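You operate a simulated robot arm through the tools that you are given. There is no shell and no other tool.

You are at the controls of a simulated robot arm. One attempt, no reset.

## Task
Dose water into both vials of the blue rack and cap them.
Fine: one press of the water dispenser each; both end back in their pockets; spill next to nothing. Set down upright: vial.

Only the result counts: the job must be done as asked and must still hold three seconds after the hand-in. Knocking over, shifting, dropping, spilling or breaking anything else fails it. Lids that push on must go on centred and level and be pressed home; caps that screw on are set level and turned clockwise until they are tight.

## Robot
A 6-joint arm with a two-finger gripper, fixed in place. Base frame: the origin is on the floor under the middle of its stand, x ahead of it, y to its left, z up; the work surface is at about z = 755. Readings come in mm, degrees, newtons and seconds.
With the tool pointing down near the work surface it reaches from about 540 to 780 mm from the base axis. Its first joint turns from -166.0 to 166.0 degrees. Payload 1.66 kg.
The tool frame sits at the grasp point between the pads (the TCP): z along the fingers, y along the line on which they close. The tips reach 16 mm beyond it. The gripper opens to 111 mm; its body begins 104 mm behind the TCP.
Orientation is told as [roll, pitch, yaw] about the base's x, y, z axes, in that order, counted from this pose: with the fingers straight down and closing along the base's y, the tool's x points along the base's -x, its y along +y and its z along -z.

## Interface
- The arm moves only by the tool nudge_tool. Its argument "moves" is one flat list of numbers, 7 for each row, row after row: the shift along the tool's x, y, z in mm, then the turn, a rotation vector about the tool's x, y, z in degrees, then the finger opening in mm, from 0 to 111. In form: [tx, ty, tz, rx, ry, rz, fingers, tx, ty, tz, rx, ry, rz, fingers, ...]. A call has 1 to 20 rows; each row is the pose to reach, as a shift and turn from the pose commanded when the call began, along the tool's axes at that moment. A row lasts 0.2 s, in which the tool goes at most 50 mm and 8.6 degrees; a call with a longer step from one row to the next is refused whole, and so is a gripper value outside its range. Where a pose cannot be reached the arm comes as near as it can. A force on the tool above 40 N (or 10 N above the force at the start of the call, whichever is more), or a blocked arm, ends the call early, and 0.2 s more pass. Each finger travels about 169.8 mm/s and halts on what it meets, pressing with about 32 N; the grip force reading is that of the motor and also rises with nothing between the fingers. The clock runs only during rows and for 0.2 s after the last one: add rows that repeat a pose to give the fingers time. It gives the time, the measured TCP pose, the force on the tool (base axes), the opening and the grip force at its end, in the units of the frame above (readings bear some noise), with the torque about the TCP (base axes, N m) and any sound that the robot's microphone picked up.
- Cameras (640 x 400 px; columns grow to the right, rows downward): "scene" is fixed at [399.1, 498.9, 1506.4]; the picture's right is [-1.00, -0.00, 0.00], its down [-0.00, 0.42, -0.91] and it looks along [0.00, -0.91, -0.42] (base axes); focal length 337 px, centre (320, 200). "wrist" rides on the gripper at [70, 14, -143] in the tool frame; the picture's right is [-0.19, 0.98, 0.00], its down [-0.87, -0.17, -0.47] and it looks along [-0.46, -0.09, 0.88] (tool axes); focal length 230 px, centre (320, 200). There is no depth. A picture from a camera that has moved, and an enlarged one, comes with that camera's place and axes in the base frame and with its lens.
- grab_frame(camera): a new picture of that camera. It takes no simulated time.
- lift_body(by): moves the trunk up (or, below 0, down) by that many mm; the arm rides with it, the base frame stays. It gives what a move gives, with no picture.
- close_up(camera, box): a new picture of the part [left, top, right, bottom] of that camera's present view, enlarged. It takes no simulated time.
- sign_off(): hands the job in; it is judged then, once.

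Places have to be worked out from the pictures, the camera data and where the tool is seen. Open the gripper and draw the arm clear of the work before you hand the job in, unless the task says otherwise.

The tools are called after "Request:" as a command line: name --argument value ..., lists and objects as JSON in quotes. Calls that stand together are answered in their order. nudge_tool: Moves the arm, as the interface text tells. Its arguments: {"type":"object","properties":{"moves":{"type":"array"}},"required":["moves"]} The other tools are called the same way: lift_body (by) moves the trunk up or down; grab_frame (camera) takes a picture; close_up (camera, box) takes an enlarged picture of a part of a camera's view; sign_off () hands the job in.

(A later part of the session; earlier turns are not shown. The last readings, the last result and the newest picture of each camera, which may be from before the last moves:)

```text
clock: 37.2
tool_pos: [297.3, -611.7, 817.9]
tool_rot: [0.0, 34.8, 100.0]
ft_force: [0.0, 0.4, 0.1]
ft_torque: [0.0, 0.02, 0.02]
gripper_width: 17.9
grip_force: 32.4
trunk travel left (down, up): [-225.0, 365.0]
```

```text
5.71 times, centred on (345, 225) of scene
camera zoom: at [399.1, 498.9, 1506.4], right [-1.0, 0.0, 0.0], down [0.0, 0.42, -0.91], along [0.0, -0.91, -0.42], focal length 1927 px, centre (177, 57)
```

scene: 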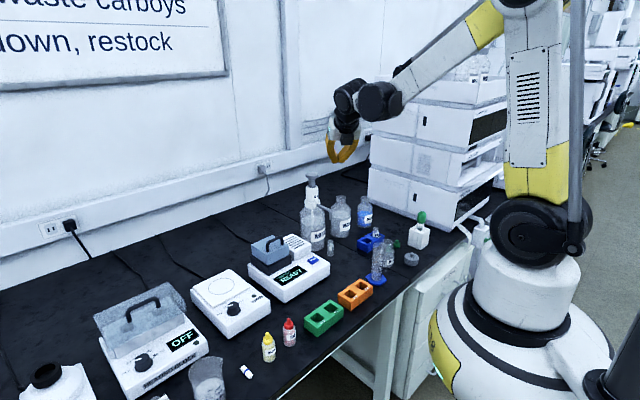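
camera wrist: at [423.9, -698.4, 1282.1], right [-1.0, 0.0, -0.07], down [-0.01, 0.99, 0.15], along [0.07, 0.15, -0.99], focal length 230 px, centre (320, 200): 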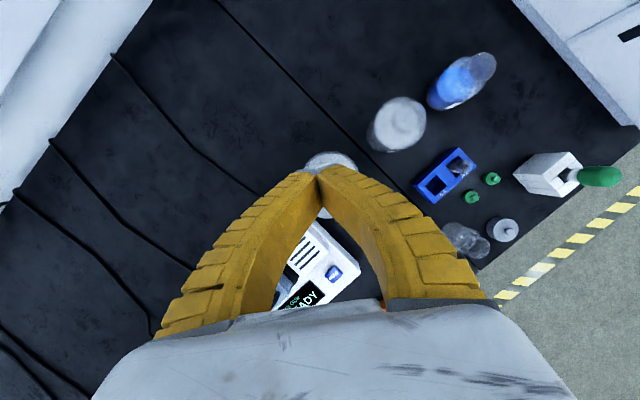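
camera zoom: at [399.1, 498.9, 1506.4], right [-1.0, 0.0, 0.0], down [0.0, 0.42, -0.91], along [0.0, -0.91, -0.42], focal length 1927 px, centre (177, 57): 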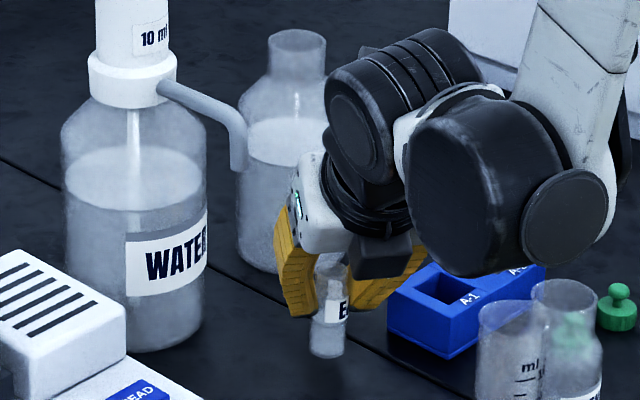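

Clean so far. I raise to z≈908 and then swing back over the A-1 pocket with yaw back to 60°.

Request:
nudge_tool --moves '[5, 0, -7.2, 0, 0, 0, 15, 15, 0, -21.5, 0, 0, 0, 15, 27, 0, -38.5, 0, 0, 0, 15, 39, 0, -55.7, 0, 0, 0, 15, 47, 0, -67.1, 0, 0, 0, 15, 50.5, 0, -72.1, 0, 0, 0, 15]'

Request:
nudge_tool --moves '[1.5, 5.5, 1, -1.43, 0, 2.05, 15, 4.4, 16.5, 3.1, -4.3, 0, 6.14, 15, 7.3, 27.4, 5.2, -7.17, 0, 10.24, 15, 10.3, 38.4, 7.2, -10.04, 0, 14.34, 15, 13.2, 49.4, 9.3, -12.9, 0, 18.43, 15, 16.2, 60.4, 11.3, -15.77, 0, 22.53, 15, 19.1, 71.3, 13.4, -18.64, 0, 26.63, 15, 21.7, 81.2, 15.3, -21.2, 0, 30.3, 15, 23.5, 87.8, 16.5, -22.94, 0, 32.77, 15]'

Request:
grab_frame --camera "wrist"

Request:
close_up --camera "wrist" --box '[260, 120, 380, 220]'

Request:
close_up --camera "scene" --box '[335, 190, 405, 260]'

```text
clock: 38.6
tool_pos: [295.1, -610.5, 909.2]
tool_rot: [0.0, 35.1, 100.0]
ft_force: [0.3, -0.3, -0.5]
ft_torque: [0.03, 0.01, 0.01]
gripper_width: 17.5
grip_force: 31.7
trunk travel left (down, up): [-225.0, 365.0]
```

```text
clock: 40.6
tool_pos: [213.5, -654.7, 907.6]
tool_rot: [0.0, 35.0, 60.0]
ft_force: [-0.2, 0.2, -0.3]
ft_torque: [0.01, 0.03, 0.0]
gripper_width: 17.7
grip_force: 32.3
trunk travel left (down, up): [-225.0, 365.0]
```

```text
taken
camera wrist: at [215.7, -625.7, 1065.5], right [-0.77, 0.63, -0.11], down [0.64, 0.76, -0.11], along [0.01, -0.15, -0.99], focal length 230 px, centre (320, 200)
```

wrist: 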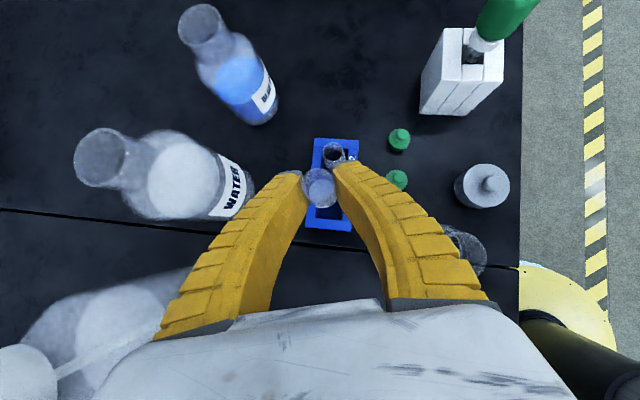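

```text
4.00 times, centred on (320, 170) of wrist
camera zoom: at [215.7, -625.7, 1065.5], right [-0.77, 0.63, -0.11], down [0.64, 0.76, -0.11], along [0.01, -0.15, -0.99], focal length 920 px, centre (320, 320)
```

zoom: 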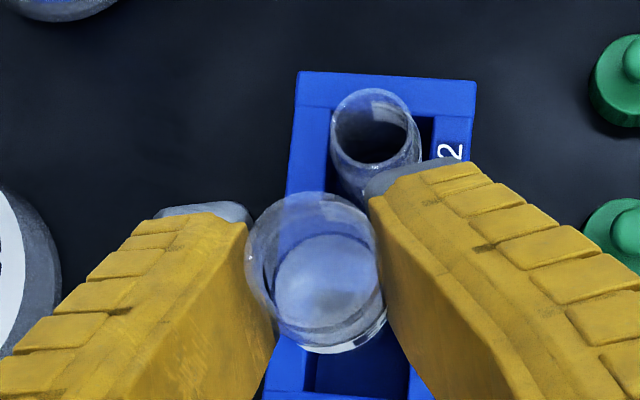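

```text
5.71 times, centred on (370, 225) of scene
camera zoom: at [399.1, 498.9, 1506.4], right [-1.0, 0.0, 0.0], down [0.0, 0.42, -0.91], along [0.0, -0.91, -0.42], focal length 1927 px, centre (34, 57)
```

zoom: 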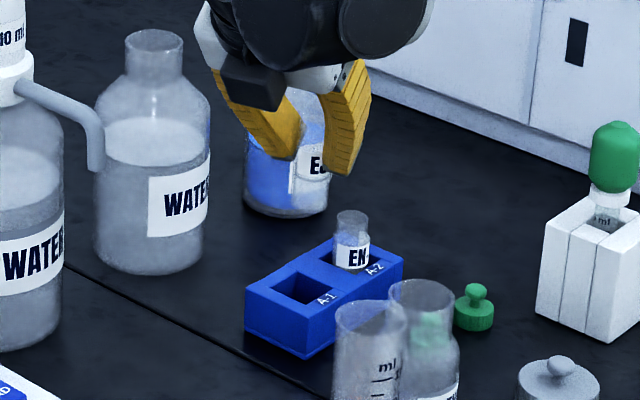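

The view matches the one after the initial lift, so alignment over the pocket is reproduced. I lower 60 mm to just above the rack top and check.

Request:
nudge_tool --moves '[-5.7, 0, 8.2, 0, 0, 0, 15, -14.3, 0, 20.5, 0, 0, 0, 15, -22.9, 0, 32.8, 0, 0, 0, 15, -30.1, 0, 43, 0, 0, 0, 15, -34.4, 0, 49.2, 0, 0, 0, 15]'

Request:
close_up --camera "wrist" --box '[260, 120, 380, 220]'

Request:
close_up --camera "scene" --box '[345, 205, 395, 255]'

```text
clock: 41.8
tool_pos: [214.5, -653.2, 847.4]
tool_rot: [-0.1, 35.0, 60.1]
ft_force: [0.3, 0.6, 0.3]
ft_torque: [0.01, -0.01, -0.02]
gripper_width: 17.1
grip_force: 32.3
trunk travel left (down, up): [-225.0, 365.0]
```

```text
4.00 times, centred on (320, 170) of wrist
camera zoom: at [216.3, -626.7, 1004.5], right [-0.77, 0.63, -0.11], down [0.63, 0.76, -0.11], along [0.01, -0.15, -0.99], focal length 920 px, centre (320, 320)
```

zoom: 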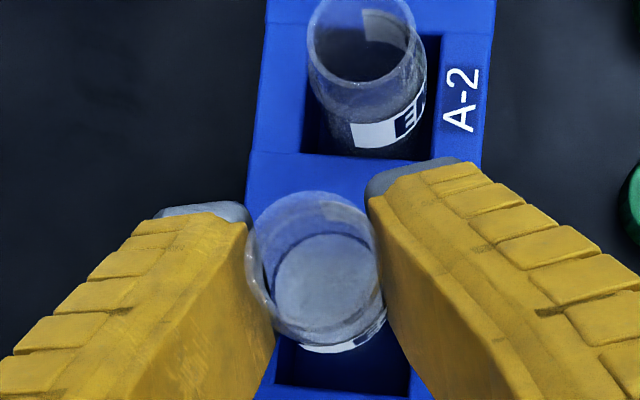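

```text
8.00 times, centred on (370, 230) of scene
camera zoom: at [399.1, 498.9, 1506.4], right [-1.0, 0.0, 0.0], down [0.0, 0.42, -0.91], along [0.0, -0.91, -0.42], focal length 2698 px, centre (-80, -40)
```

zoom: 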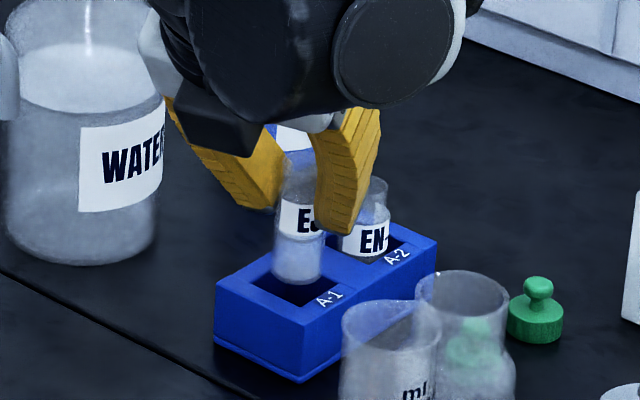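

Vial bottom is lined up with the open pocket. I lower 30 mm slowly into it.

Request:
nudge_tool --moves '[-1.7, 0, 2.5, 0, 0, 0, 15, -4, 0, 5.7, 0, 0, 0, 15, -6.3, 0, 9, 0, 0, 0, 15, -8.6, 0, 12.3, 0, 0, 0, 15, -10.9, 0, 15.6, 0, 0, 0, 15, -13.2, 0, 18.8, 0, 0, 0, 15, -15.5, 0, 22.1, 0, 0, 0, 15, -17.2, 0, 24.6, 0, 0, 0, 15]'

Request:
close_up --camera "wrist" --box '[260, 120, 380, 220]'

Request:
close_up --camera "scene" --box '[345, 205, 395, 255]'

```text
clock: 43.6
tool_pos: [214.3, -654.8, 819.5]
tool_rot: [-0.1, 35.1, 60.0]
ft_force: [5.0, 4.1, 19.1]
ft_torque: [-0.08, 0.11, 0.01]
gripper_width: 23.5
grip_force: 31.3
trunk travel left (down, up): [-225.0, 365.0]
```

```text
4.00 times, centred on (320, 170) of wrist
camera zoom: at [216.3, -625.6, 976.4], right [-0.77, 0.63, -0.11], down [0.63, 0.76, -0.11], along [0.01, -0.16, -0.99], focal length 920 px, centre (320, 320)
```

zoom: 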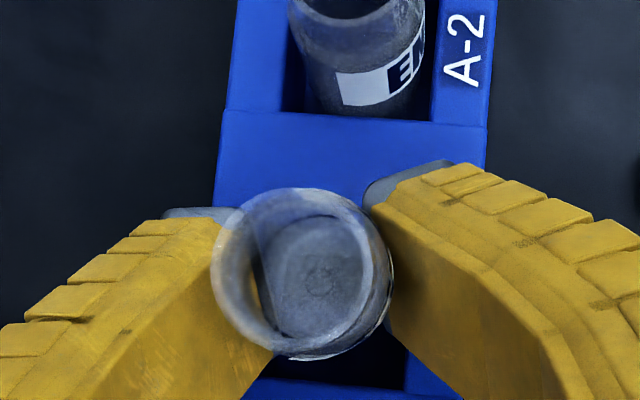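

```text
8.00 times, centred on (370, 230) of scene
camera zoom: at [399.1, 498.9, 1506.4], right [-1.0, 0.0, 0.0], down [0.0, 0.42, -0.91], along [0.0, -0.91, -0.42], focal length 2698 px, centre (-80, -40)
```

zoom: 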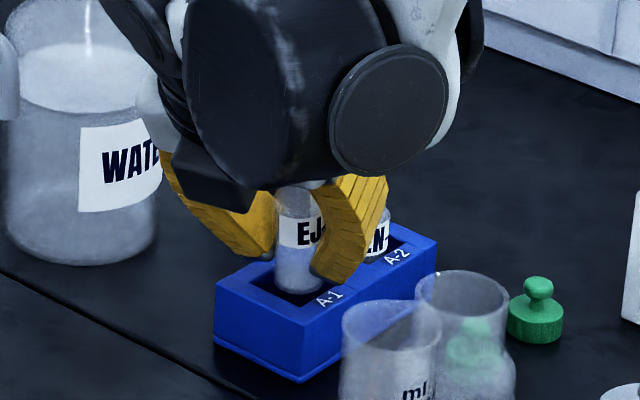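

The vial caught on the pocket divider: it slid up in the grip and tilted a bit (19 N, width 23.5). I lift gently back out to inspect before anything else.

Request:
nudge_tool --moves '[1.1, 0, -1.6, 0, 0, 0, 15, 3.4, 0, -4.9, 0, 0, 0, 15, 6.9, 0, -9.8, 0, 0, 0, 15, 11.5, 0, -16.4, 0, 0, 0, 15, 17.2, 0, -24.6, 0, 0, 0, 15]'

Request:
close_up --camera "wrist" --box '[260, 120, 380, 220]'

Request:
close_up --camera "scene" --box '[345, 205, 395, 255]'

```text
clock: 44.8
tool_pos: [215.1, -653.3, 847.3]
tool_rot: [-0.1, 35.0, 60.0]
ft_force: [0.2, 0.8, 0.3]
ft_torque: [0.01, 0.0, 0.01]
gripper_width: 23.0
grip_force: 31.9
trunk travel left (down, up): [-225.0, 365.0]
```

```text
4.00 times, centred on (320, 170) of wrist
camera zoom: at [216.3, -626.0, 1005.0], right [-0.77, 0.63, -0.11], down [0.64, 0.76, -0.11], along [0.01, -0.15, -0.99], focal length 920 px, centre (320, 320)
```

zoom: 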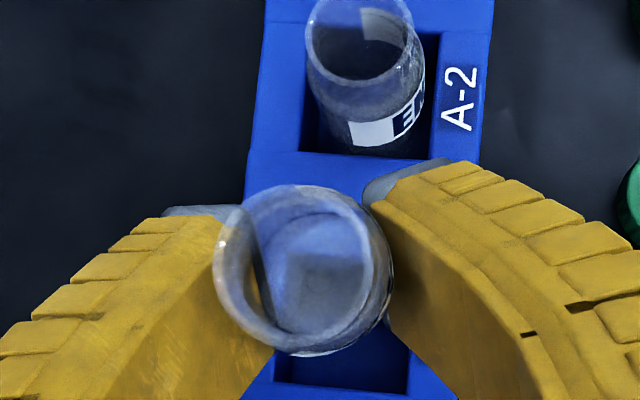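

```text
8.00 times, centred on (370, 230) of scene
camera zoom: at [399.1, 498.9, 1506.4], right [-1.0, 0.0, 0.0], down [0.0, 0.42, -0.91], along [0.0, -0.91, -0.42], focal length 2698 px, centre (-80, -40)
```

zoom: 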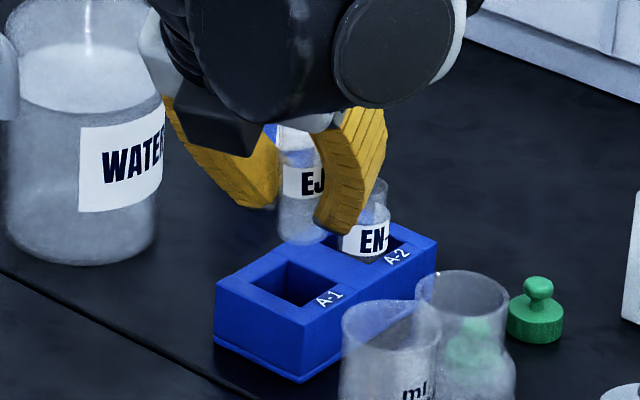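

The vial slid ~25 mm up in the grip because its bottom landed on the rack's top edge. I'll take it to a clear table spot near (290,-612), set it down, and regrip at the right height.

Request:
nudge_tool --moves '[-5, -3.6, -3.5, 0, 0, 0, 15, -14, -10, -9.8, 0, 0, 0, 15, -24, -17.1, -16.8, 0, 0, 0, 15, -35, -25, -24.5, 0, 0, 0, 15, -46, -32.8, -32.2, 0, 0, 0, 15, -55, -39.2, -38.5, 0, 0, 0, 15, -61, -43.5, -42.7, 0, 0, 0, 15]'

Request:
close_up --camera "scene" --box '[320, 195, 380, 260]'

Request:
grab_frame --camera "wrist"

```text
clock: 46.4
tool_pos: [288.2, -612.4, 848.3]
tool_rot: [0.0, 35.0, 60.0]
ft_force: [0.0, -0.4, -0.4]
ft_torque: [-0.04, 0.01, 0.0]
gripper_width: 22.7
grip_force: 31.6
trunk travel left (down, up): [-225.0, 365.0]
```

```text
6.15 times, centred on (350, 228) of scene
camera zoom: at [399.1, 498.9, 1506.4], right [-1.0, 0.0, 0.0], down [0.0, 0.42, -0.91], along [0.0, -0.91, -0.42], focal length 2075 px, centre (135, 31)
```

zoom: 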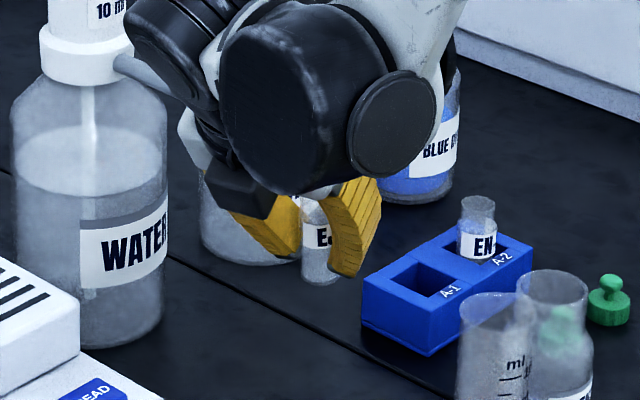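

```text
taken
camera wrist: at [290.2, -583.6, 1004.9], right [-0.77, 0.63, -0.11], down [0.64, 0.76, -0.11], along [0.01, -0.15, -0.99], focal length 230 px, centre (320, 200)
```

wrist: 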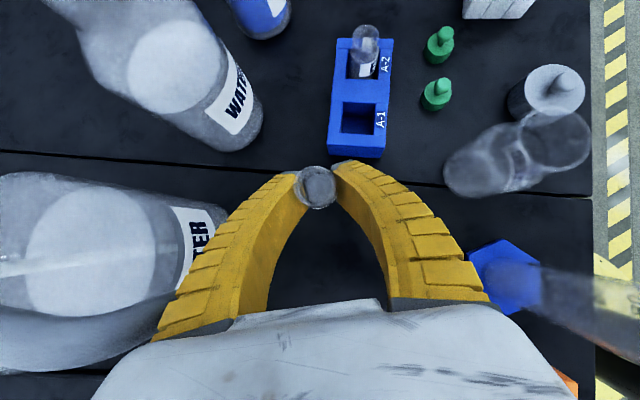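

Clear spot reached. I lower 57 mm, then will feel for the table.

Request:
nudge_tool --moves '[-5.7, 0, 8.2, 0, 0, 0, 15, -11.5, 0, 16.4, 0, 0, 0, 15, -17.2, 0, 24.6, 0, 0, 0, 15, -22.9, 0, 32.8, 0, 0, 0, 15, -28.7, 0, 41, 0, 0, 0, 15, -32.7, 0, 46.7, 0, 0, 0, 15]'

Request:
close_up --camera "scene" --box '[325, 220, 370, 265]'

```text
clock: 47.8
tool_pos: [288.5, -610.7, 790.4]
tool_rot: [0.1, 34.9, 60.0]
ft_force: [0.0, 0.0, -0.7]
ft_torque: [0.01, 0.01, 0.0]
gripper_width: 22.4
grip_force: 32.3
trunk travel left (down, up): [-225.0, 365.0]
```

```text
8.89 times, centred on (348, 242) of scene
camera zoom: at [399.1, 498.9, 1506.4], right [-1.0, 0.0, 0.0], down [0.0, 0.42, -0.91], along [0.0, -0.91, -0.42], focal length 2998 px, centre (76, -178)
```

zoom: 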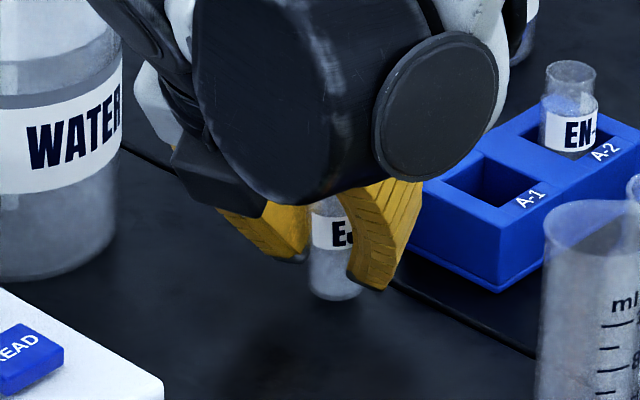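

Request:
nudge_tool --moves '[-1.15, 0, 1.64, 0, 0, 0, 15, -2.3, 0, 3.3, 0, 0, 0, 15, -3.15, 0, 4.5, 0, 0, 0, 15]'

```text
clock: 48.6
tool_pos: [288.1, -610.4, 787.1]
tool_rot: [-0.1, 35.1, 59.9]
ft_force: [-0.1, -2.2, 12.9]
ft_torque: [-0.05, -0.07, -0.03]
gripper_width: 22.4
grip_force: 31.6
trunk travel left (down, up): [-225.0, 365.0]
```

Contact with the table (13 N). I ease up slightly and open to let the vial stand.

Request:
nudge_tool --moves '[0.6, 0, -0.8, 0, 0, 0, 20, 0.6, 0, -0.8, 0, 0, 0, 23, 0.6, 0, -0.8, 0, 0, 0, 26, 0.6, 0, -0.8, 0, 0, 0, 30, 0.6, 0, -0.8, 0, 0, 0, 38, 0.6, 0, -0.8, 0, 0, 0, 48]'

Request:
close_up --camera "scene" --box '[325, 220, 370, 265]'

Request:
close_up --camera "wrist" --box '[260, 120, 380, 220]'

```text
clock: 50.0
tool_pos: [289.1, -611.2, 787.4]
tool_rot: [0.0, 35.0, 60.0]
ft_force: [0.4, 0.7, -0.1]
ft_torque: [-0.02, -0.01, -0.04]
gripper_width: 50.0
grip_force: 1.5
trunk travel left (down, up): [-225.0, 365.0]
```

```text
8.89 times, centred on (348, 242) of scene
camera zoom: at [399.1, 498.9, 1506.4], right [-1.0, 0.0, 0.0], down [0.0, 0.42, -0.91], along [0.0, -0.91, -0.42], focal length 2998 px, centre (76, -178)
```

zoom: 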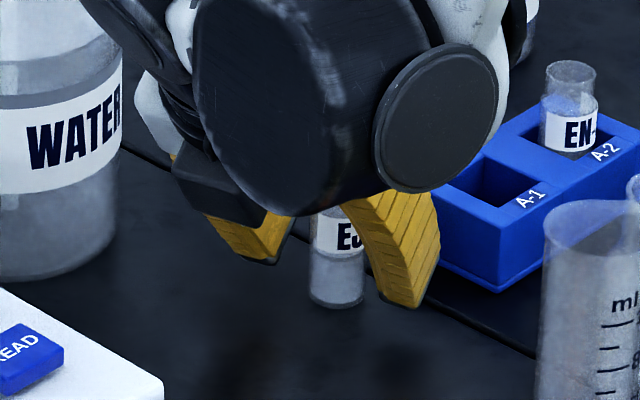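

```text
4.00 times, centred on (320, 170) of wrist
camera zoom: at [290.5, -583.5, 944.0], right [-0.77, 0.63, -0.11], down [0.63, 0.76, -0.11], along [0.01, -0.15, -0.99], focal length 920 px, centre (320, 320)
```

zoom: 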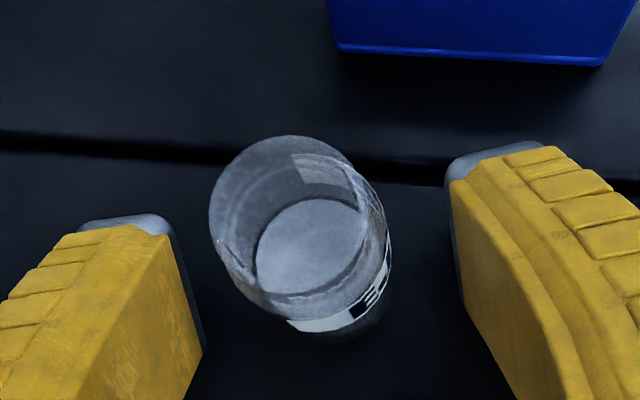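

The vial stands level with its water. For the rack I'll regrip it with a vertical tool (no sideways push on closing). First I retract along the tool axis and go up clear of the nozzle.

Request:
nudge_tool --moves '[0, 0, -15, 0, 0, 0, 48, 0, 0, -40, 0, 0, 0, 48, 0, 0, -75, 0, 0, 0, 48, 0, 0, -110, 0, 0, 0, 48, 22.9, 0, -142.8, 0, 0, 0, 48, 45.9, 0, -175.5, 0, 0, 0, 48, 74.6, 0, -216.5, 0, 0, 0, 48]'

Request:
close_up --camera "scene" --box '[300, 180, 400, 260]'

```text
clock: 51.6
tool_pos: [323.0, -555.3, 1005.6]
tool_rot: [-0.2, 35.0, 60.0]
ft_force: [0.0, -0.9, 0.3]
ft_torque: [0.01, 0.0, -0.02]
gripper_width: 50.3
grip_force: 1.4
trunk travel left (down, up): [-225.0, 365.0]
```

```text
5.00 times, centred on (350, 220) of scene
camera zoom: at [399.1, 498.9, 1506.4], right [-1.0, 0.0, 0.0], down [0.0, 0.42, -0.91], along [0.0, -0.91, -0.42], focal length 1686 px, centre (170, 100)
```

zoom: 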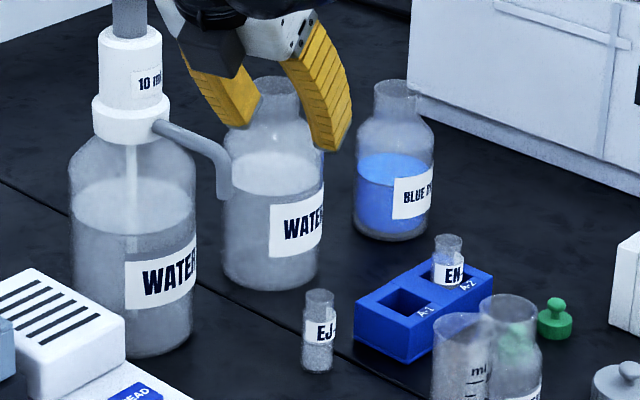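

I rotate to vertical and move above the vial at (287,-617).

Request:
nudge_tool --moves '[8.8, 0, 11.5, 0, -7, 0, 48, 17.5, 0, 23, 0, -14, 0, 48, 26.3, 0.1, 34.5, 0, -21, 0, 48, 35, 0.1, 46, 0, -28, 0, 48, 43.8, 0.1, 57.5, 0, -35, 0, 48]'

Request:
nudge_tool --moves '[0, 0, 20, 0, 0, 5, 48, 0, 0, 50, 0, 0, 5, 48, 0, 0, 80, 0, 0, 5, 48, 0, 0, 80, 0, 0, 5, 48]'

Request:
grab_frame --camera "wrist"

Request:
close_up --camera "wrist" --box '[240, 100, 400, 220]'

Request:
close_up --camera "scene" --box '[300, 170, 400, 260]'

```text
clock: 52.8
tool_pos: [285.8, -617.0, 984.4]
tool_rot: [0.0, -0.1, 60.1]
ft_force: [-0.4, 0.5, -0.1]
ft_torque: [-0.03, -0.01, 0.01]
gripper_width: 50.3
grip_force: 1.7
trunk travel left (down, up): [-225.0, 365.0]
```

```text
clock: 53.8
tool_pos: [285.2, -617.4, 903.9]
tool_rot: [0.0, -0.1, 55.0]
ft_force: [0.0, -1.2, 0.1]
ft_torque: [0.02, 0.01, 0.0]
gripper_width: 50.1
grip_force: 1.2
trunk travel left (down, up): [-225.0, 365.0]
```

```text
taken
camera wrist: at [235.2, -666.2, 1046.6], right [-0.7, 0.72, 0.0], down [0.63, 0.61, 0.47], along [0.34, 0.33, -0.88], focal length 230 px, centre (320, 200)
```

wrist: 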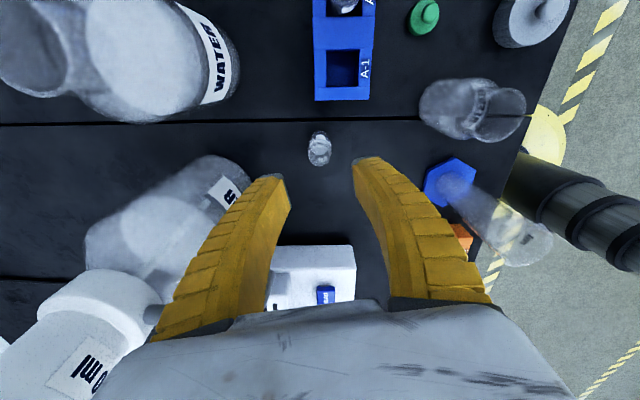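

```text
3.33 times, centred on (320, 160) of wrist
camera zoom: at [235.2, -666.2, 1046.6], right [-0.7, 0.72, 0.0], down [0.63, 0.61, 0.47], along [0.34, 0.33, -0.88], focal length 767 px, centre (320, 333)
```

zoom: 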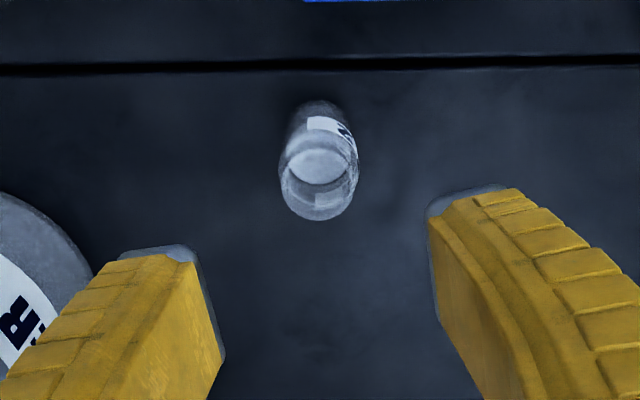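

```text
4.44 times, centred on (350, 215) of scene
camera zoom: at [399.1, 498.9, 1506.4], right [-1.0, 0.0, 0.0], down [0.0, 0.42, -0.91], along [0.0, -0.91, -0.42], focal length 1499 px, centre (187, 133)
```

zoom: 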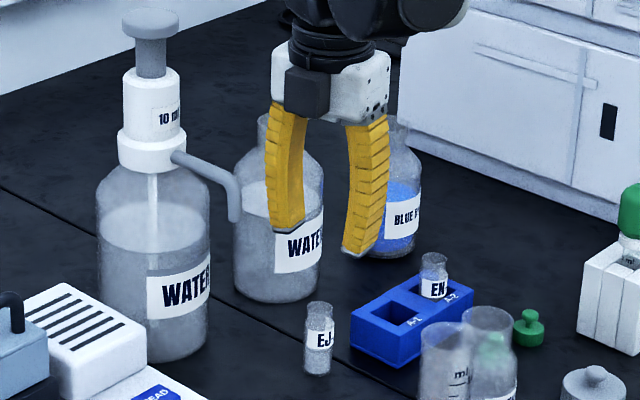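

The vial axis is within 0.5 mm of the TCP. I descend 100 mm over it (open 48 mm).

Request:
nudge_tool --moves '[-0.2, -0.2, 30, 0, 0, 0, 48, -0.4, -0.2, 60, 0, 0, 0, 48, -0.4, -0.2, 85, 0, 0, 0, 48, -0.4, -0.2, 100, 0, 0, 0, 48, -0.4, -0.2, 100, 0, 0, 0, 48]'

Request:
close_up --camera "wrist" --box '[240, 120, 400, 240]'

Request:
close_up --camera "scene" --box '[320, 200, 380, 260]'

```text
clock: 55.0
tool_pos: [287.0, -615.8, 805.1]
tool_rot: [0.0, 0.1, 55.0]
ft_force: [0.0, -0.2, -0.4]
ft_torque: [0.01, -0.03, -0.03]
gripper_width: 50.2
grip_force: 1.4
trunk travel left (down, up): [-225.0, 365.0]
```

```text
3.33 times, centred on (320, 180) of wrist
camera zoom: at [236.5, -665.1, 948.5], right [-0.7, 0.72, 0.0], down [0.63, 0.61, 0.47], along [0.34, 0.33, -0.88], focal length 767 px, centre (320, 267)
```

zoom: 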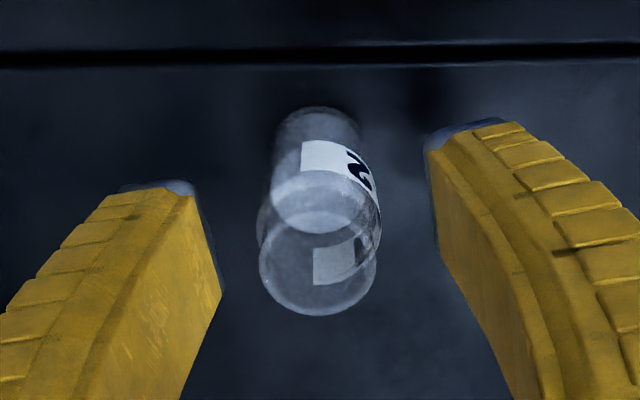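

```text
6.67 times, centred on (350, 230) of scene
camera zoom: at [399.1, 498.9, 1506.4], right [-1.0, 0.0, 0.0], down [0.0, 0.42, -0.91], along [0.0, -0.91, -0.42], focal length 2248 px, centre (120, 0)
```

zoom: 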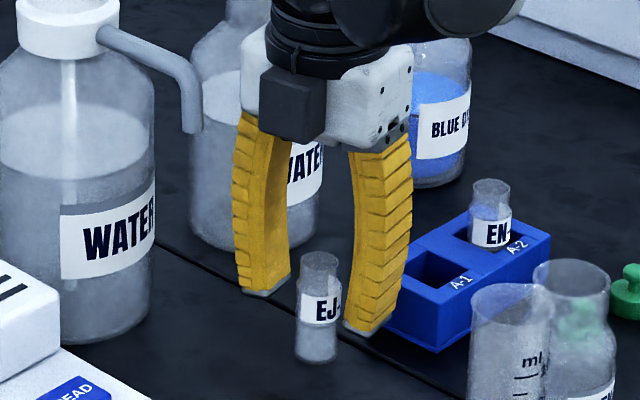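

The vial appears ~5 mm off along the pad width (harmless for closing) and ~1 mm laterally; I centre that first and re-check.

Request:
nudge_tool --moves '[2.5, 0.3, 0, 0, 0, 0, 48, 4.8, 0.6, 0, 0, 0, 0, 48, 4.8, 0.6, 0, 0, 0, 0, 48]'

Request:
close_up --camera "wrist" --box '[240, 120, 400, 240]'

```text
clock: 55.8
tool_pos: [284.6, -619.4, 806.2]
tool_rot: [0.0, 0.1, 55.0]
ft_force: [1.1, -0.4, -0.5]
ft_torque: [0.04, -0.01, -0.01]
gripper_width: 50.5
grip_force: 1.5
trunk travel left (down, up): [-225.0, 365.0]
```

```text
3.33 times, centred on (320, 180) of wrist
camera zoom: at [233.5, -669.0, 948.2], right [-0.7, 0.72, 0.0], down [0.63, 0.61, 0.47], along [0.34, 0.33, -0.88], focal length 767 px, centre (320, 267)
```

zoom: 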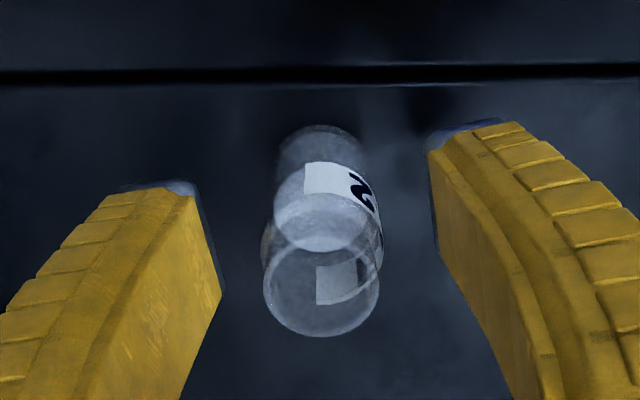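

Centred now. I close on the vial with the vertical tool.

Request:
nudge_tool --moves '[0, 0.4, 0, 0, 0, 0, 40, 0, 0.4, 0, 0, 0, 0, 34, 0, 0.4, 0, 0, 0, 0, 29, 0, 0.4, 0, 0, 0, 0, 26, 0, 0.4, 0, 0, 0, 0, 23, 0, 0.4, 0, 0, 0, 0, 20, 0, 0.4, 0, 0, 0, 0, 16, 0, 0.4, 0, 0, 0, 0, 14]'

Request:
close_up --camera "wrist" --box '[240, 120, 400, 240]'

Request:
close_up --camera "scene" --box '[320, 200, 380, 260]'

```text
clock: 57.6
tool_pos: [284.3, -619.3, 805.8]
tool_rot: [0.0, 0.1, 55.0]
ft_force: [3.0, 0.8, 6.7]
ft_torque: [0.12, -0.16, -0.03]
gripper_width: 18.3
grip_force: 32.2
trunk travel left (down, up): [-225.0, 365.0]
```

```text
3.33 times, centred on (320, 180) of wrist
camera zoom: at [233.1, -668.0, 948.5], right [-0.7, 0.72, 0.0], down [0.63, 0.61, 0.47], along [0.34, 0.33, -0.88], focal length 767 px, centre (320, 267)
```

zoom: 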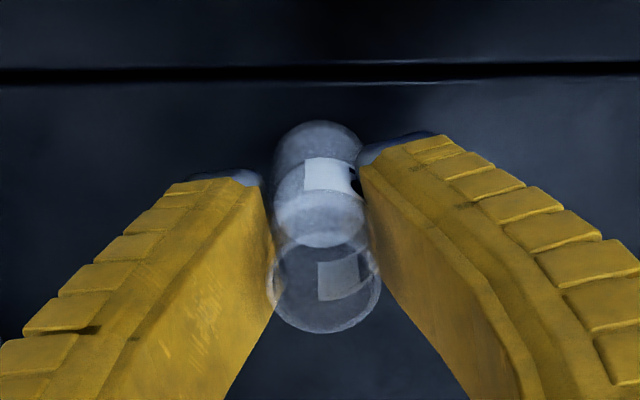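

```text
6.67 times, centred on (350, 230) of scene
camera zoom: at [399.1, 498.9, 1506.4], right [-1.0, 0.0, 0.0], down [0.0, 0.42, -0.91], along [0.0, -0.91, -0.42], focal length 2248 px, centre (120, 0)
```

zoom: 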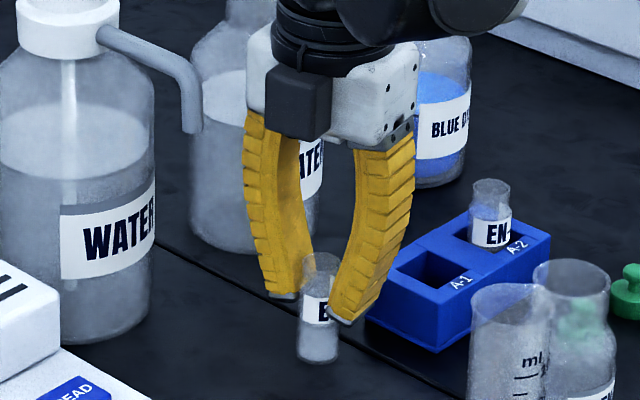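

The pads are bearing on the sloped shoulder (6.7 N downward push). I'd rather hold the cylindrical neck: open, rise 8 mm, and close again.

Request:
nudge_tool --moves '[0, 0, 0, 0, 0, 0, 20, 0, 0, 0, 0, 0, 0, 24, 0, 0, 0, 0, 0, 0, 32, 0, 0, -4, 0, 0, 0, 36, 0, 0, -8, 0, 0, 0, 36, 0, 0, -8, 0, 0, 0, 30, 0, 0, -8, 0, 0, 0, 26, 0, 0, -8, 0, 0, 0, 23, 0, 0, -8, 0, 0, 0, 20, 0, 0, -8, 0, 0, 0, 17, 0, 0, -8, 0, 0, 0, 14, 0, 0, -8, 0, 0, 0, 14]'

Request:
close_up --camera "wrist" --box '[240, 120, 400, 240]'

Request:
close_up --camera "scene" --box '[320, 200, 380, 260]'

```text
clock: 60.2
tool_pos: [283.8, -619.9, 813.1]
tool_rot: [0.0, 0.0, 55.0]
ft_force: [0.2, 0.0, 2.7]
ft_torque: [-0.01, -0.01, -0.01]
gripper_width: 19.5
grip_force: 31.8
trunk travel left (down, up): [-225.0, 365.0]
```

```text
3.33 times, centred on (320, 180) of wrist
camera zoom: at [233.4, -668.4, 955.9], right [-0.7, 0.72, 0.0], down [0.63, 0.61, 0.47], along [0.34, 0.33, -0.88], focal length 767 px, centre (320, 267)
```

zoom: 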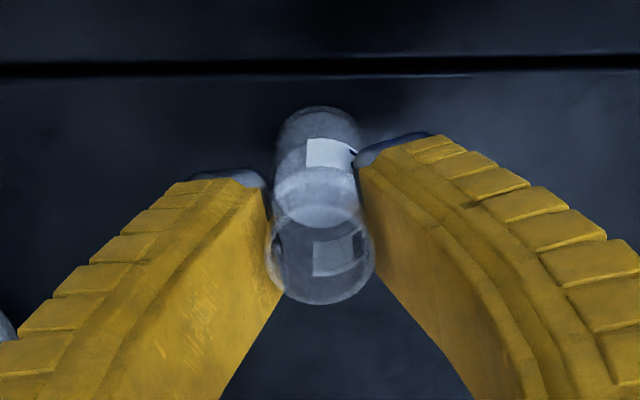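

```text
6.67 times, centred on (350, 230) of scene
camera zoom: at [399.1, 498.9, 1506.4], right [-1.0, 0.0, 0.0], down [0.0, 0.42, -0.91], along [0.0, -0.91, -0.42], focal length 2248 px, centre (120, 0)
```

zoom: 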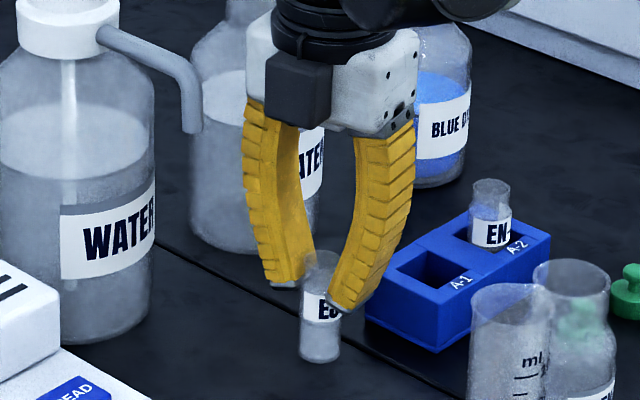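

Good neck grip (19.5 mm, only 2.7 N). I lift straight up 90 mm and check the vial hangs properly.

Request:
nudge_tool --moves '[0, 0, -6, 0, 0, 0, 14, 0, 0, -20, 0, 0, 0, 14, 0, 0, -40, 0, 0, 0, 14, 0, 0, -60, 0, 0, 0, 14, 0, 0, -80, 0, 0, 0, 14, 0, 0, -90, 0, 0, 0, 14]'

Request:
close_up --camera "wrist" --box '[240, 120, 400, 240]'

Request:
close_up --camera "scene" --box '[320, 180, 400, 260]'

```text
clock: 61.6
tool_pos: [282.4, -619.9, 902.6]
tool_rot: [0.1, 0.0, 55.1]
ft_force: [0.1, 0.4, -0.5]
ft_torque: [0.02, 0.01, 0.02]
gripper_width: 19.4
grip_force: 32.5
trunk travel left (down, up): [-225.0, 365.0]
```

```text
3.33 times, centred on (320, 180) of wrist
camera zoom: at [231.9, -669.1, 1046.2], right [-0.7, 0.72, 0.0], down [0.63, 0.61, 0.47], along [0.34, 0.33, -0.88], focal length 767 px, centre (320, 267)
```

zoom: 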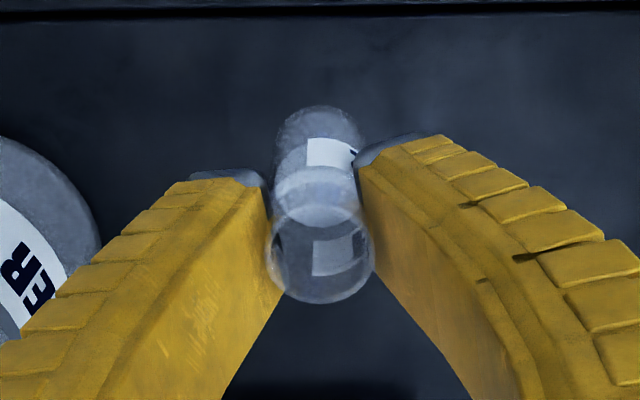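

```text
5.00 times, centred on (360, 220) of scene
camera zoom: at [399.1, 498.9, 1506.4], right [-1.0, 0.0, 0.0], down [0.0, 0.42, -0.91], along [0.0, -0.91, -0.42], focal length 1686 px, centre (120, 100)
```

zoom: 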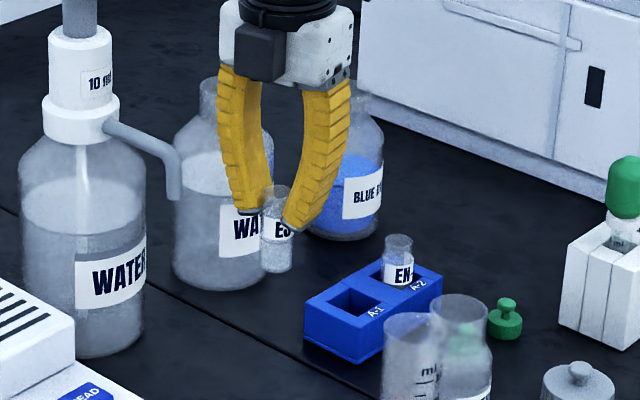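

The vial hangs upright. I move it above the A-1 pocket, yawing to 44° (fingers closing across the rack).

Request:
nudge_tool --moves '[4, 2, 0, 0, 0, 1, 14, 13, 7, 0, 0, 0, 2.5, 14, 24, 12.5, 0, 0, 0, 4.5, 14, 36, 18.8, 0, 0, 0, 6.5, 14, 48, 25, 0, 0, 0, 8.5, 14, 58, 30.2, 0, 0, 0, 10, 14, 64.5, 33.6, 0, 0, 0, 11, 14, 67, 34.9, 0, 0, 0, 11, 14]'

Request:
grab_frame --camera "wrist"

Request:
close_up --camera "wrist" --box '[240, 100, 400, 220]'

Request:
close_up --camera "scene" --box '[340, 190, 400, 255]'

```text
clock: 63.4
tool_pos: [215.6, -655.4, 901.6]
tool_rot: [0.0, 0.0, 44.0]
ft_force: [-0.2, 0.0, -0.1]
ft_torque: [0.01, 0.04, 0.0]
gripper_width: 15.5
grip_force: 31.4
trunk travel left (down, up): [-225.0, 365.0]
```

```text
taken
camera wrist: at [157.4, -693.6, 1045.2], right [-0.55, 0.84, 0.0], down [0.74, 0.48, 0.47], along [0.4, 0.26, -0.88], focal length 230 px, centre (320, 200)
```

wrist: 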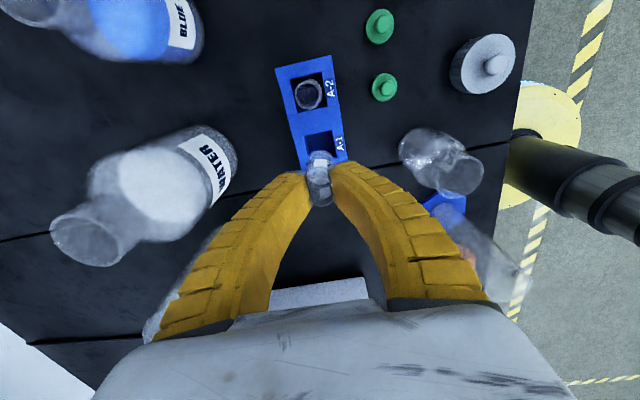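

```text
3.33 times, centred on (320, 160) of wrist
camera zoom: at [157.4, -693.6, 1045.2], right [-0.55, 0.84, 0.0], down [0.74, 0.48, 0.47], along [0.4, 0.26, -0.88], focal length 767 px, centre (320, 333)
```

zoom: 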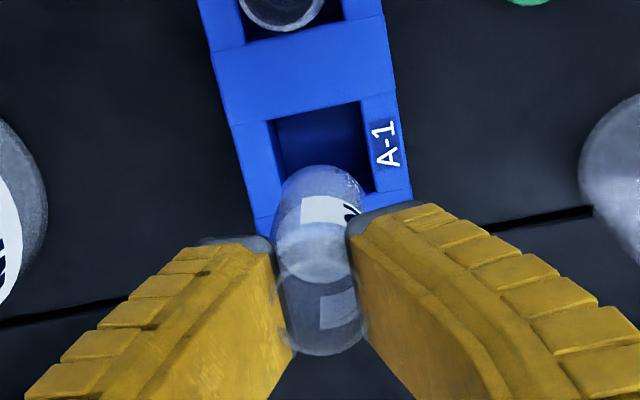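

```text
6.15 times, centred on (370, 222) of scene
camera zoom: at [399.1, 498.9, 1506.4], right [-1.0, 0.0, 0.0], down [0.0, 0.42, -0.91], along [0.0, -0.91, -0.42], focal length 2075 px, centre (12, 62)
```

zoom: 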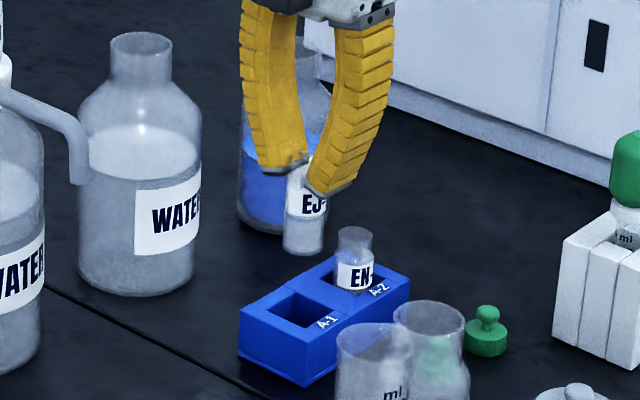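

The finger opening dropped to 15.5 mm, so the vial may have shifted in the grip. I look closely before doing anything.

Request:
close_up --camera "wrist" --box '[280, 130, 360, 220]'

Request:
close_up --camera "scene" --box '[375, 205, 405, 240]'

Request:
close_up --camera "scene" --box '[370, 190, 400, 235]'

```text
4.44 times, centred on (320, 175) of wrist
camera zoom: at [157.4, -693.6, 1045.2], right [-0.55, 0.84, 0.0], down [0.74, 0.48, 0.47], along [0.4, 0.26, -0.88], focal length 1022 px, centre (320, 311)
```

zoom: 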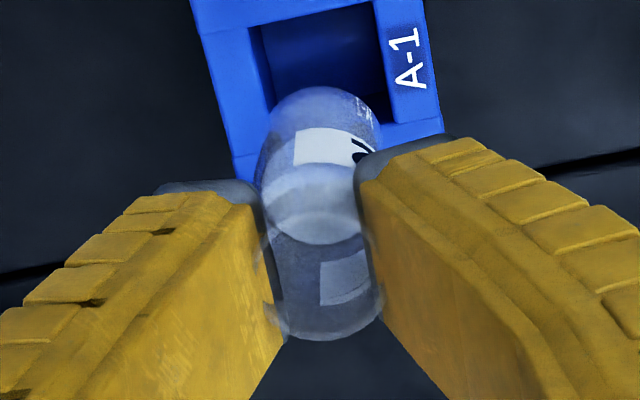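

```text
11.43 times, centred on (390, 222) of scene
camera zoom: at [399.1, 498.9, 1506.4], right [-1.0, 0.0, 0.0], down [0.0, 0.42, -0.91], along [0.0, -0.91, -0.42], focal length 3854 px, centre (-480, -57)
```

zoom: 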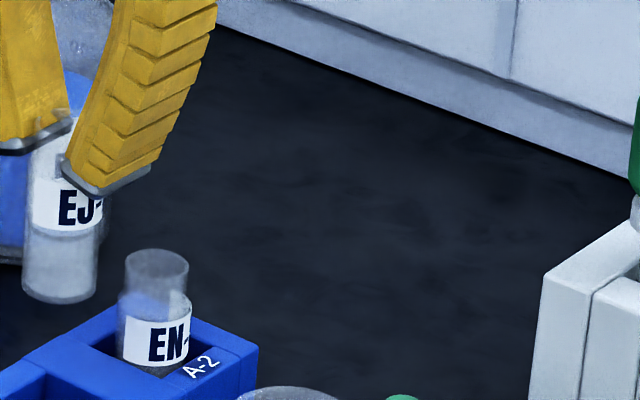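

```text
8.89 times, centred on (385, 212) of scene
camera zoom: at [399.1, 498.9, 1506.4], right [-1.0, 0.0, 0.0], down [0.0, 0.42, -0.91], along [0.0, -0.91, -0.42], focal length 2998 px, centre (-258, 89)
```

zoom: 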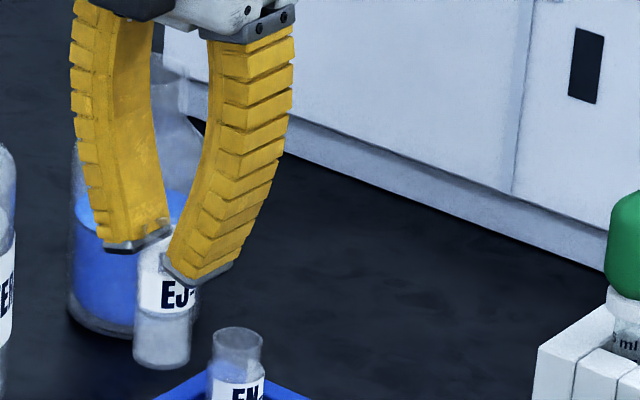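

The vial seems to have slid ~7 mm down in the neck grip, still upright. Pictures take no time, so I verify alignment with the pocket once more before lowering promptly.

Request:
close_up --camera "scene" --box '[360, 210, 400, 250]'

```text
10.00 times, centred on (380, 230) of scene
camera zoom: at [399.1, 498.9, 1506.4], right [-1.0, 0.0, 0.0], down [0.0, 0.42, -0.91], along [0.0, -0.91, -0.42], focal length 3372 px, centre (-280, -100)
```

zoom: 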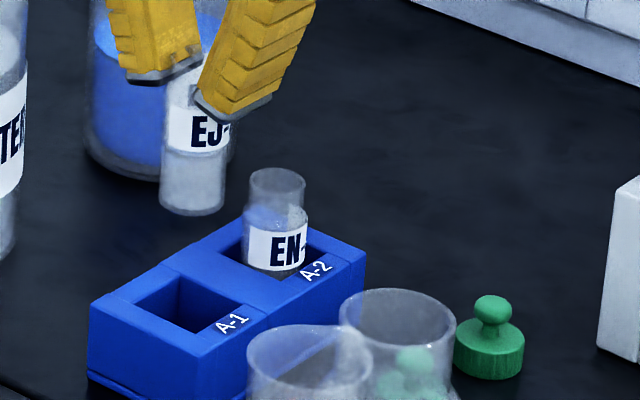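

Offset of about +1.8 mm in x to correct. I lower 43 mm with that correction, to just above the rack top.

Request:
nudge_tool --moves '[0.7, 0.5, 5, 0, 0, 0, 12, 1.4, 1.1, 14, 0, 0, 0, 12, 1.4, 1.1, 24, 0, 0, 0, 12, 1.4, 1.1, 34, 0, 0, 0, 12, 1.4, 1.1, 43, 0, 0, 0, 12]'

Request:
close_up --camera "scene" --box '[360, 210, 400, 250]'

Request:
close_up --camera "wrist" --box '[260, 110, 380, 220]'

```text
clock: 64.6
tool_pos: [214.3, -653.3, 858.6]
tool_rot: [0.0, 0.0, 44.1]
ft_force: [-0.8, 0.3, -0.8]
ft_torque: [-0.02, -0.02, 0.0]
gripper_width: 15.3
grip_force: 32.3
trunk travel left (down, up): [-225.0, 365.0]
```

```text
10.00 times, centred on (380, 230) of scene
camera zoom: at [399.1, 498.9, 1506.4], right [-1.0, 0.0, 0.0], down [0.0, 0.42, -0.91], along [0.0, -0.91, -0.42], focal length 3372 px, centre (-280, -100)
```

zoom: 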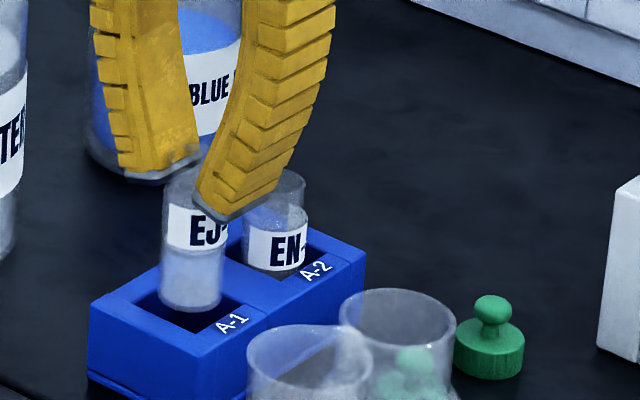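

```text
3.64 times, centred on (320, 165) of wrist
camera zoom: at [155.5, -693.0, 1001.5], right [-0.55, 0.84, 0.0], down [0.74, 0.48, 0.47], along [0.4, 0.26, -0.88], focal length 837 px, centre (320, 327)
```

zoom: 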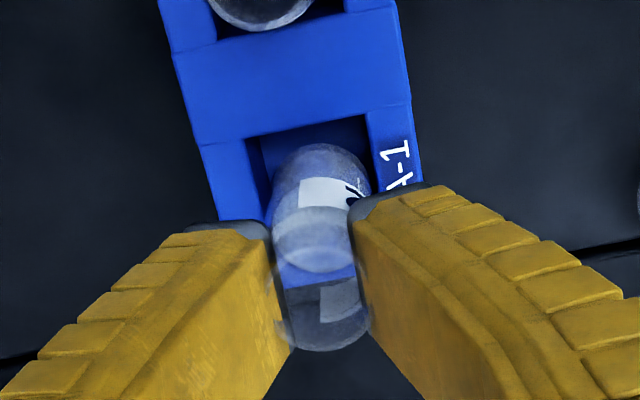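

Alignment with the pocket is within about 1 mm. I lower 15 mm into it and check the force.

Request:
nudge_tool --moves '[0.7, 0, 3, 0, 0, 0, 12, 0.7, 0, 6, 0, 0, 0, 12, 0.7, 0, 9, 0, 0, 0, 12, 0.7, 0, 12, 0, 0, 0, 12, 0.7, 0, 15, 0, 0, 0, 12]'

Request:
close_up --camera "scene" --box '[360, 210, 400, 250]'

Request:
close_up --camera "wrist" --box '[260, 110, 380, 220]'

```text
clock: 65.8
tool_pos: [212.5, -654.6, 843.2]
tool_rot: [-0.1, 0.0, 43.9]
ft_force: [0.1, -0.6, -0.7]
ft_torque: [0.0, -0.02, 0.01]
gripper_width: 15.2
grip_force: 32.3
trunk travel left (down, up): [-225.0, 365.0]
```

```text
10.00 times, centred on (380, 230) of scene
camera zoom: at [399.1, 498.9, 1506.4], right [-1.0, 0.0, 0.0], down [0.0, 0.42, -0.91], along [0.0, -0.91, -0.42], focal length 3372 px, centre (-280, -100)
```

zoom: 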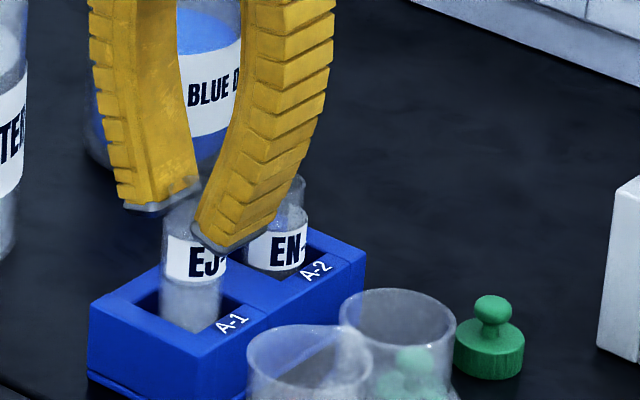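

```text
3.64 times, centred on (320, 165) of wrist
camera zoom: at [154.9, -693.9, 986.7], right [-0.55, 0.84, 0.0], down [0.74, 0.48, 0.47], along [0.4, 0.26, -0.88], focal length 837 px, centre (320, 327)
```

zoom: 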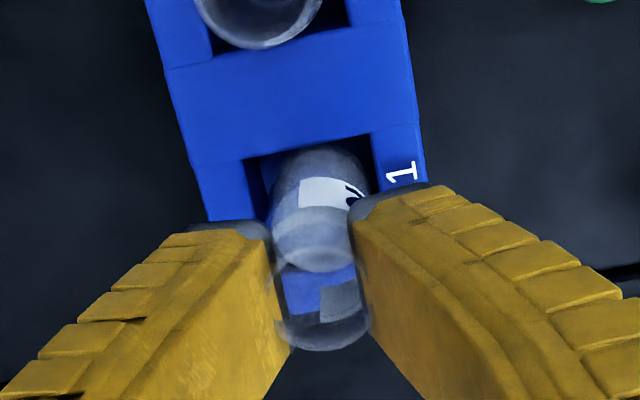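

The vial entered the pocket without force. I continue lowering toward the pocket floor.

Request:
nudge_tool --moves '[0, 0, 4, 0, 0, 0, 12, 0, 0, 8, 0, 0, 0, 12, 0, 0, 12, 0, 0, 0, 12, 0, 0, 15, 0, 0, 0, 12]'

Request:
close_up --camera "scene" --box '[360, 210, 400, 250]'

```text
clock: 66.8
tool_pos: [213.6, -655.1, 829.9]
tool_rot: [0.1, 0.0, 44.0]
ft_force: [0.6, -0.6, 0.0]
ft_torque: [-0.01, 0.01, 0.0]
gripper_width: 15.4
grip_force: 31.8
trunk travel left (down, up): [-225.0, 365.0]
```

```text
10.00 times, centred on (380, 230) of scene
camera zoom: at [399.1, 498.9, 1506.4], right [-1.0, 0.0, 0.0], down [0.0, 0.42, -0.91], along [0.0, -0.91, -0.42], focal length 3372 px, centre (-280, -100)
```

zoom: 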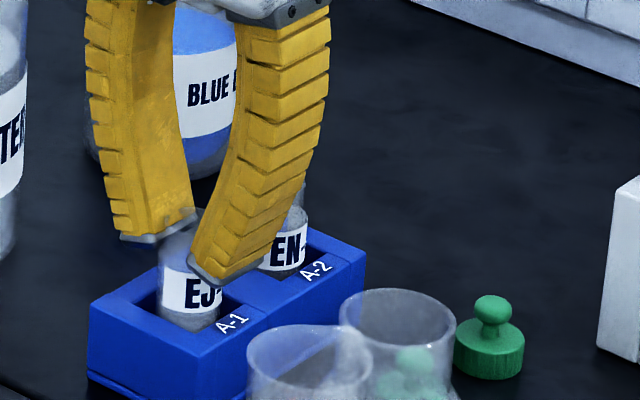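

Request:
nudge_tool --moves '[0, 0, 1.5, 0, 0, 0, 12, 0, 0, 3, 0, 0, 0, 12, 0, 0, 4, 0, 0, 0, 12]'

```text
clock: 67.6
tool_pos: [213.5, -654.2, 825.2]
tool_rot: [0.0, 0.0, 44.0]
ft_force: [1.2, 0.0, 0.5]
ft_torque: [0.0, -0.02, -0.01]
gripper_width: 15.4
grip_force: 31.8
trunk travel left (down, up): [-225.0, 365.0]
```

Request:
nudge_tool --moves '[0, 0, 1, 0, 0, 0, 12, 0, 0, 2, 0, 0, 0, 12, 0, 0, 3, 0, 0, 0, 12]'

Request:
close_up --camera "scene" --box '[360, 210, 400, 250]'

```text
clock: 68.4
tool_pos: [213.5, -655.9, 824.3]
tool_rot: [-0.2, 0.0, 44.0]
ft_force: [1.8, -1.4, 15.3]
ft_torque: [0.04, -0.11, -0.01]
gripper_width: 15.1
grip_force: 31.7
trunk travel left (down, up): [-225.0, 365.0]
```

```text
10.00 times, centred on (380, 230) of scene
camera zoom: at [399.1, 498.9, 1506.4], right [-1.0, 0.0, 0.0], down [0.0, 0.42, -0.91], along [0.0, -0.91, -0.42], focal length 3372 px, centre (-280, -100)
```

zoom: 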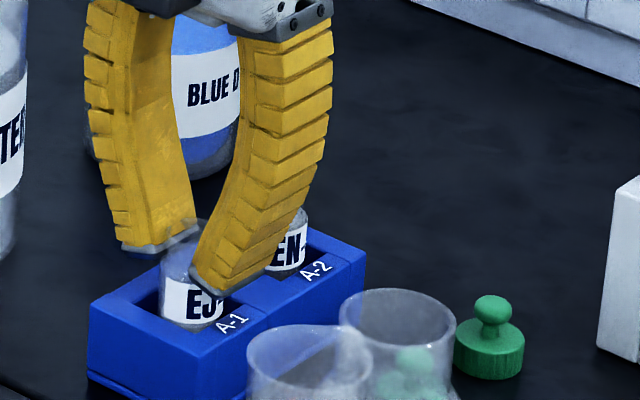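

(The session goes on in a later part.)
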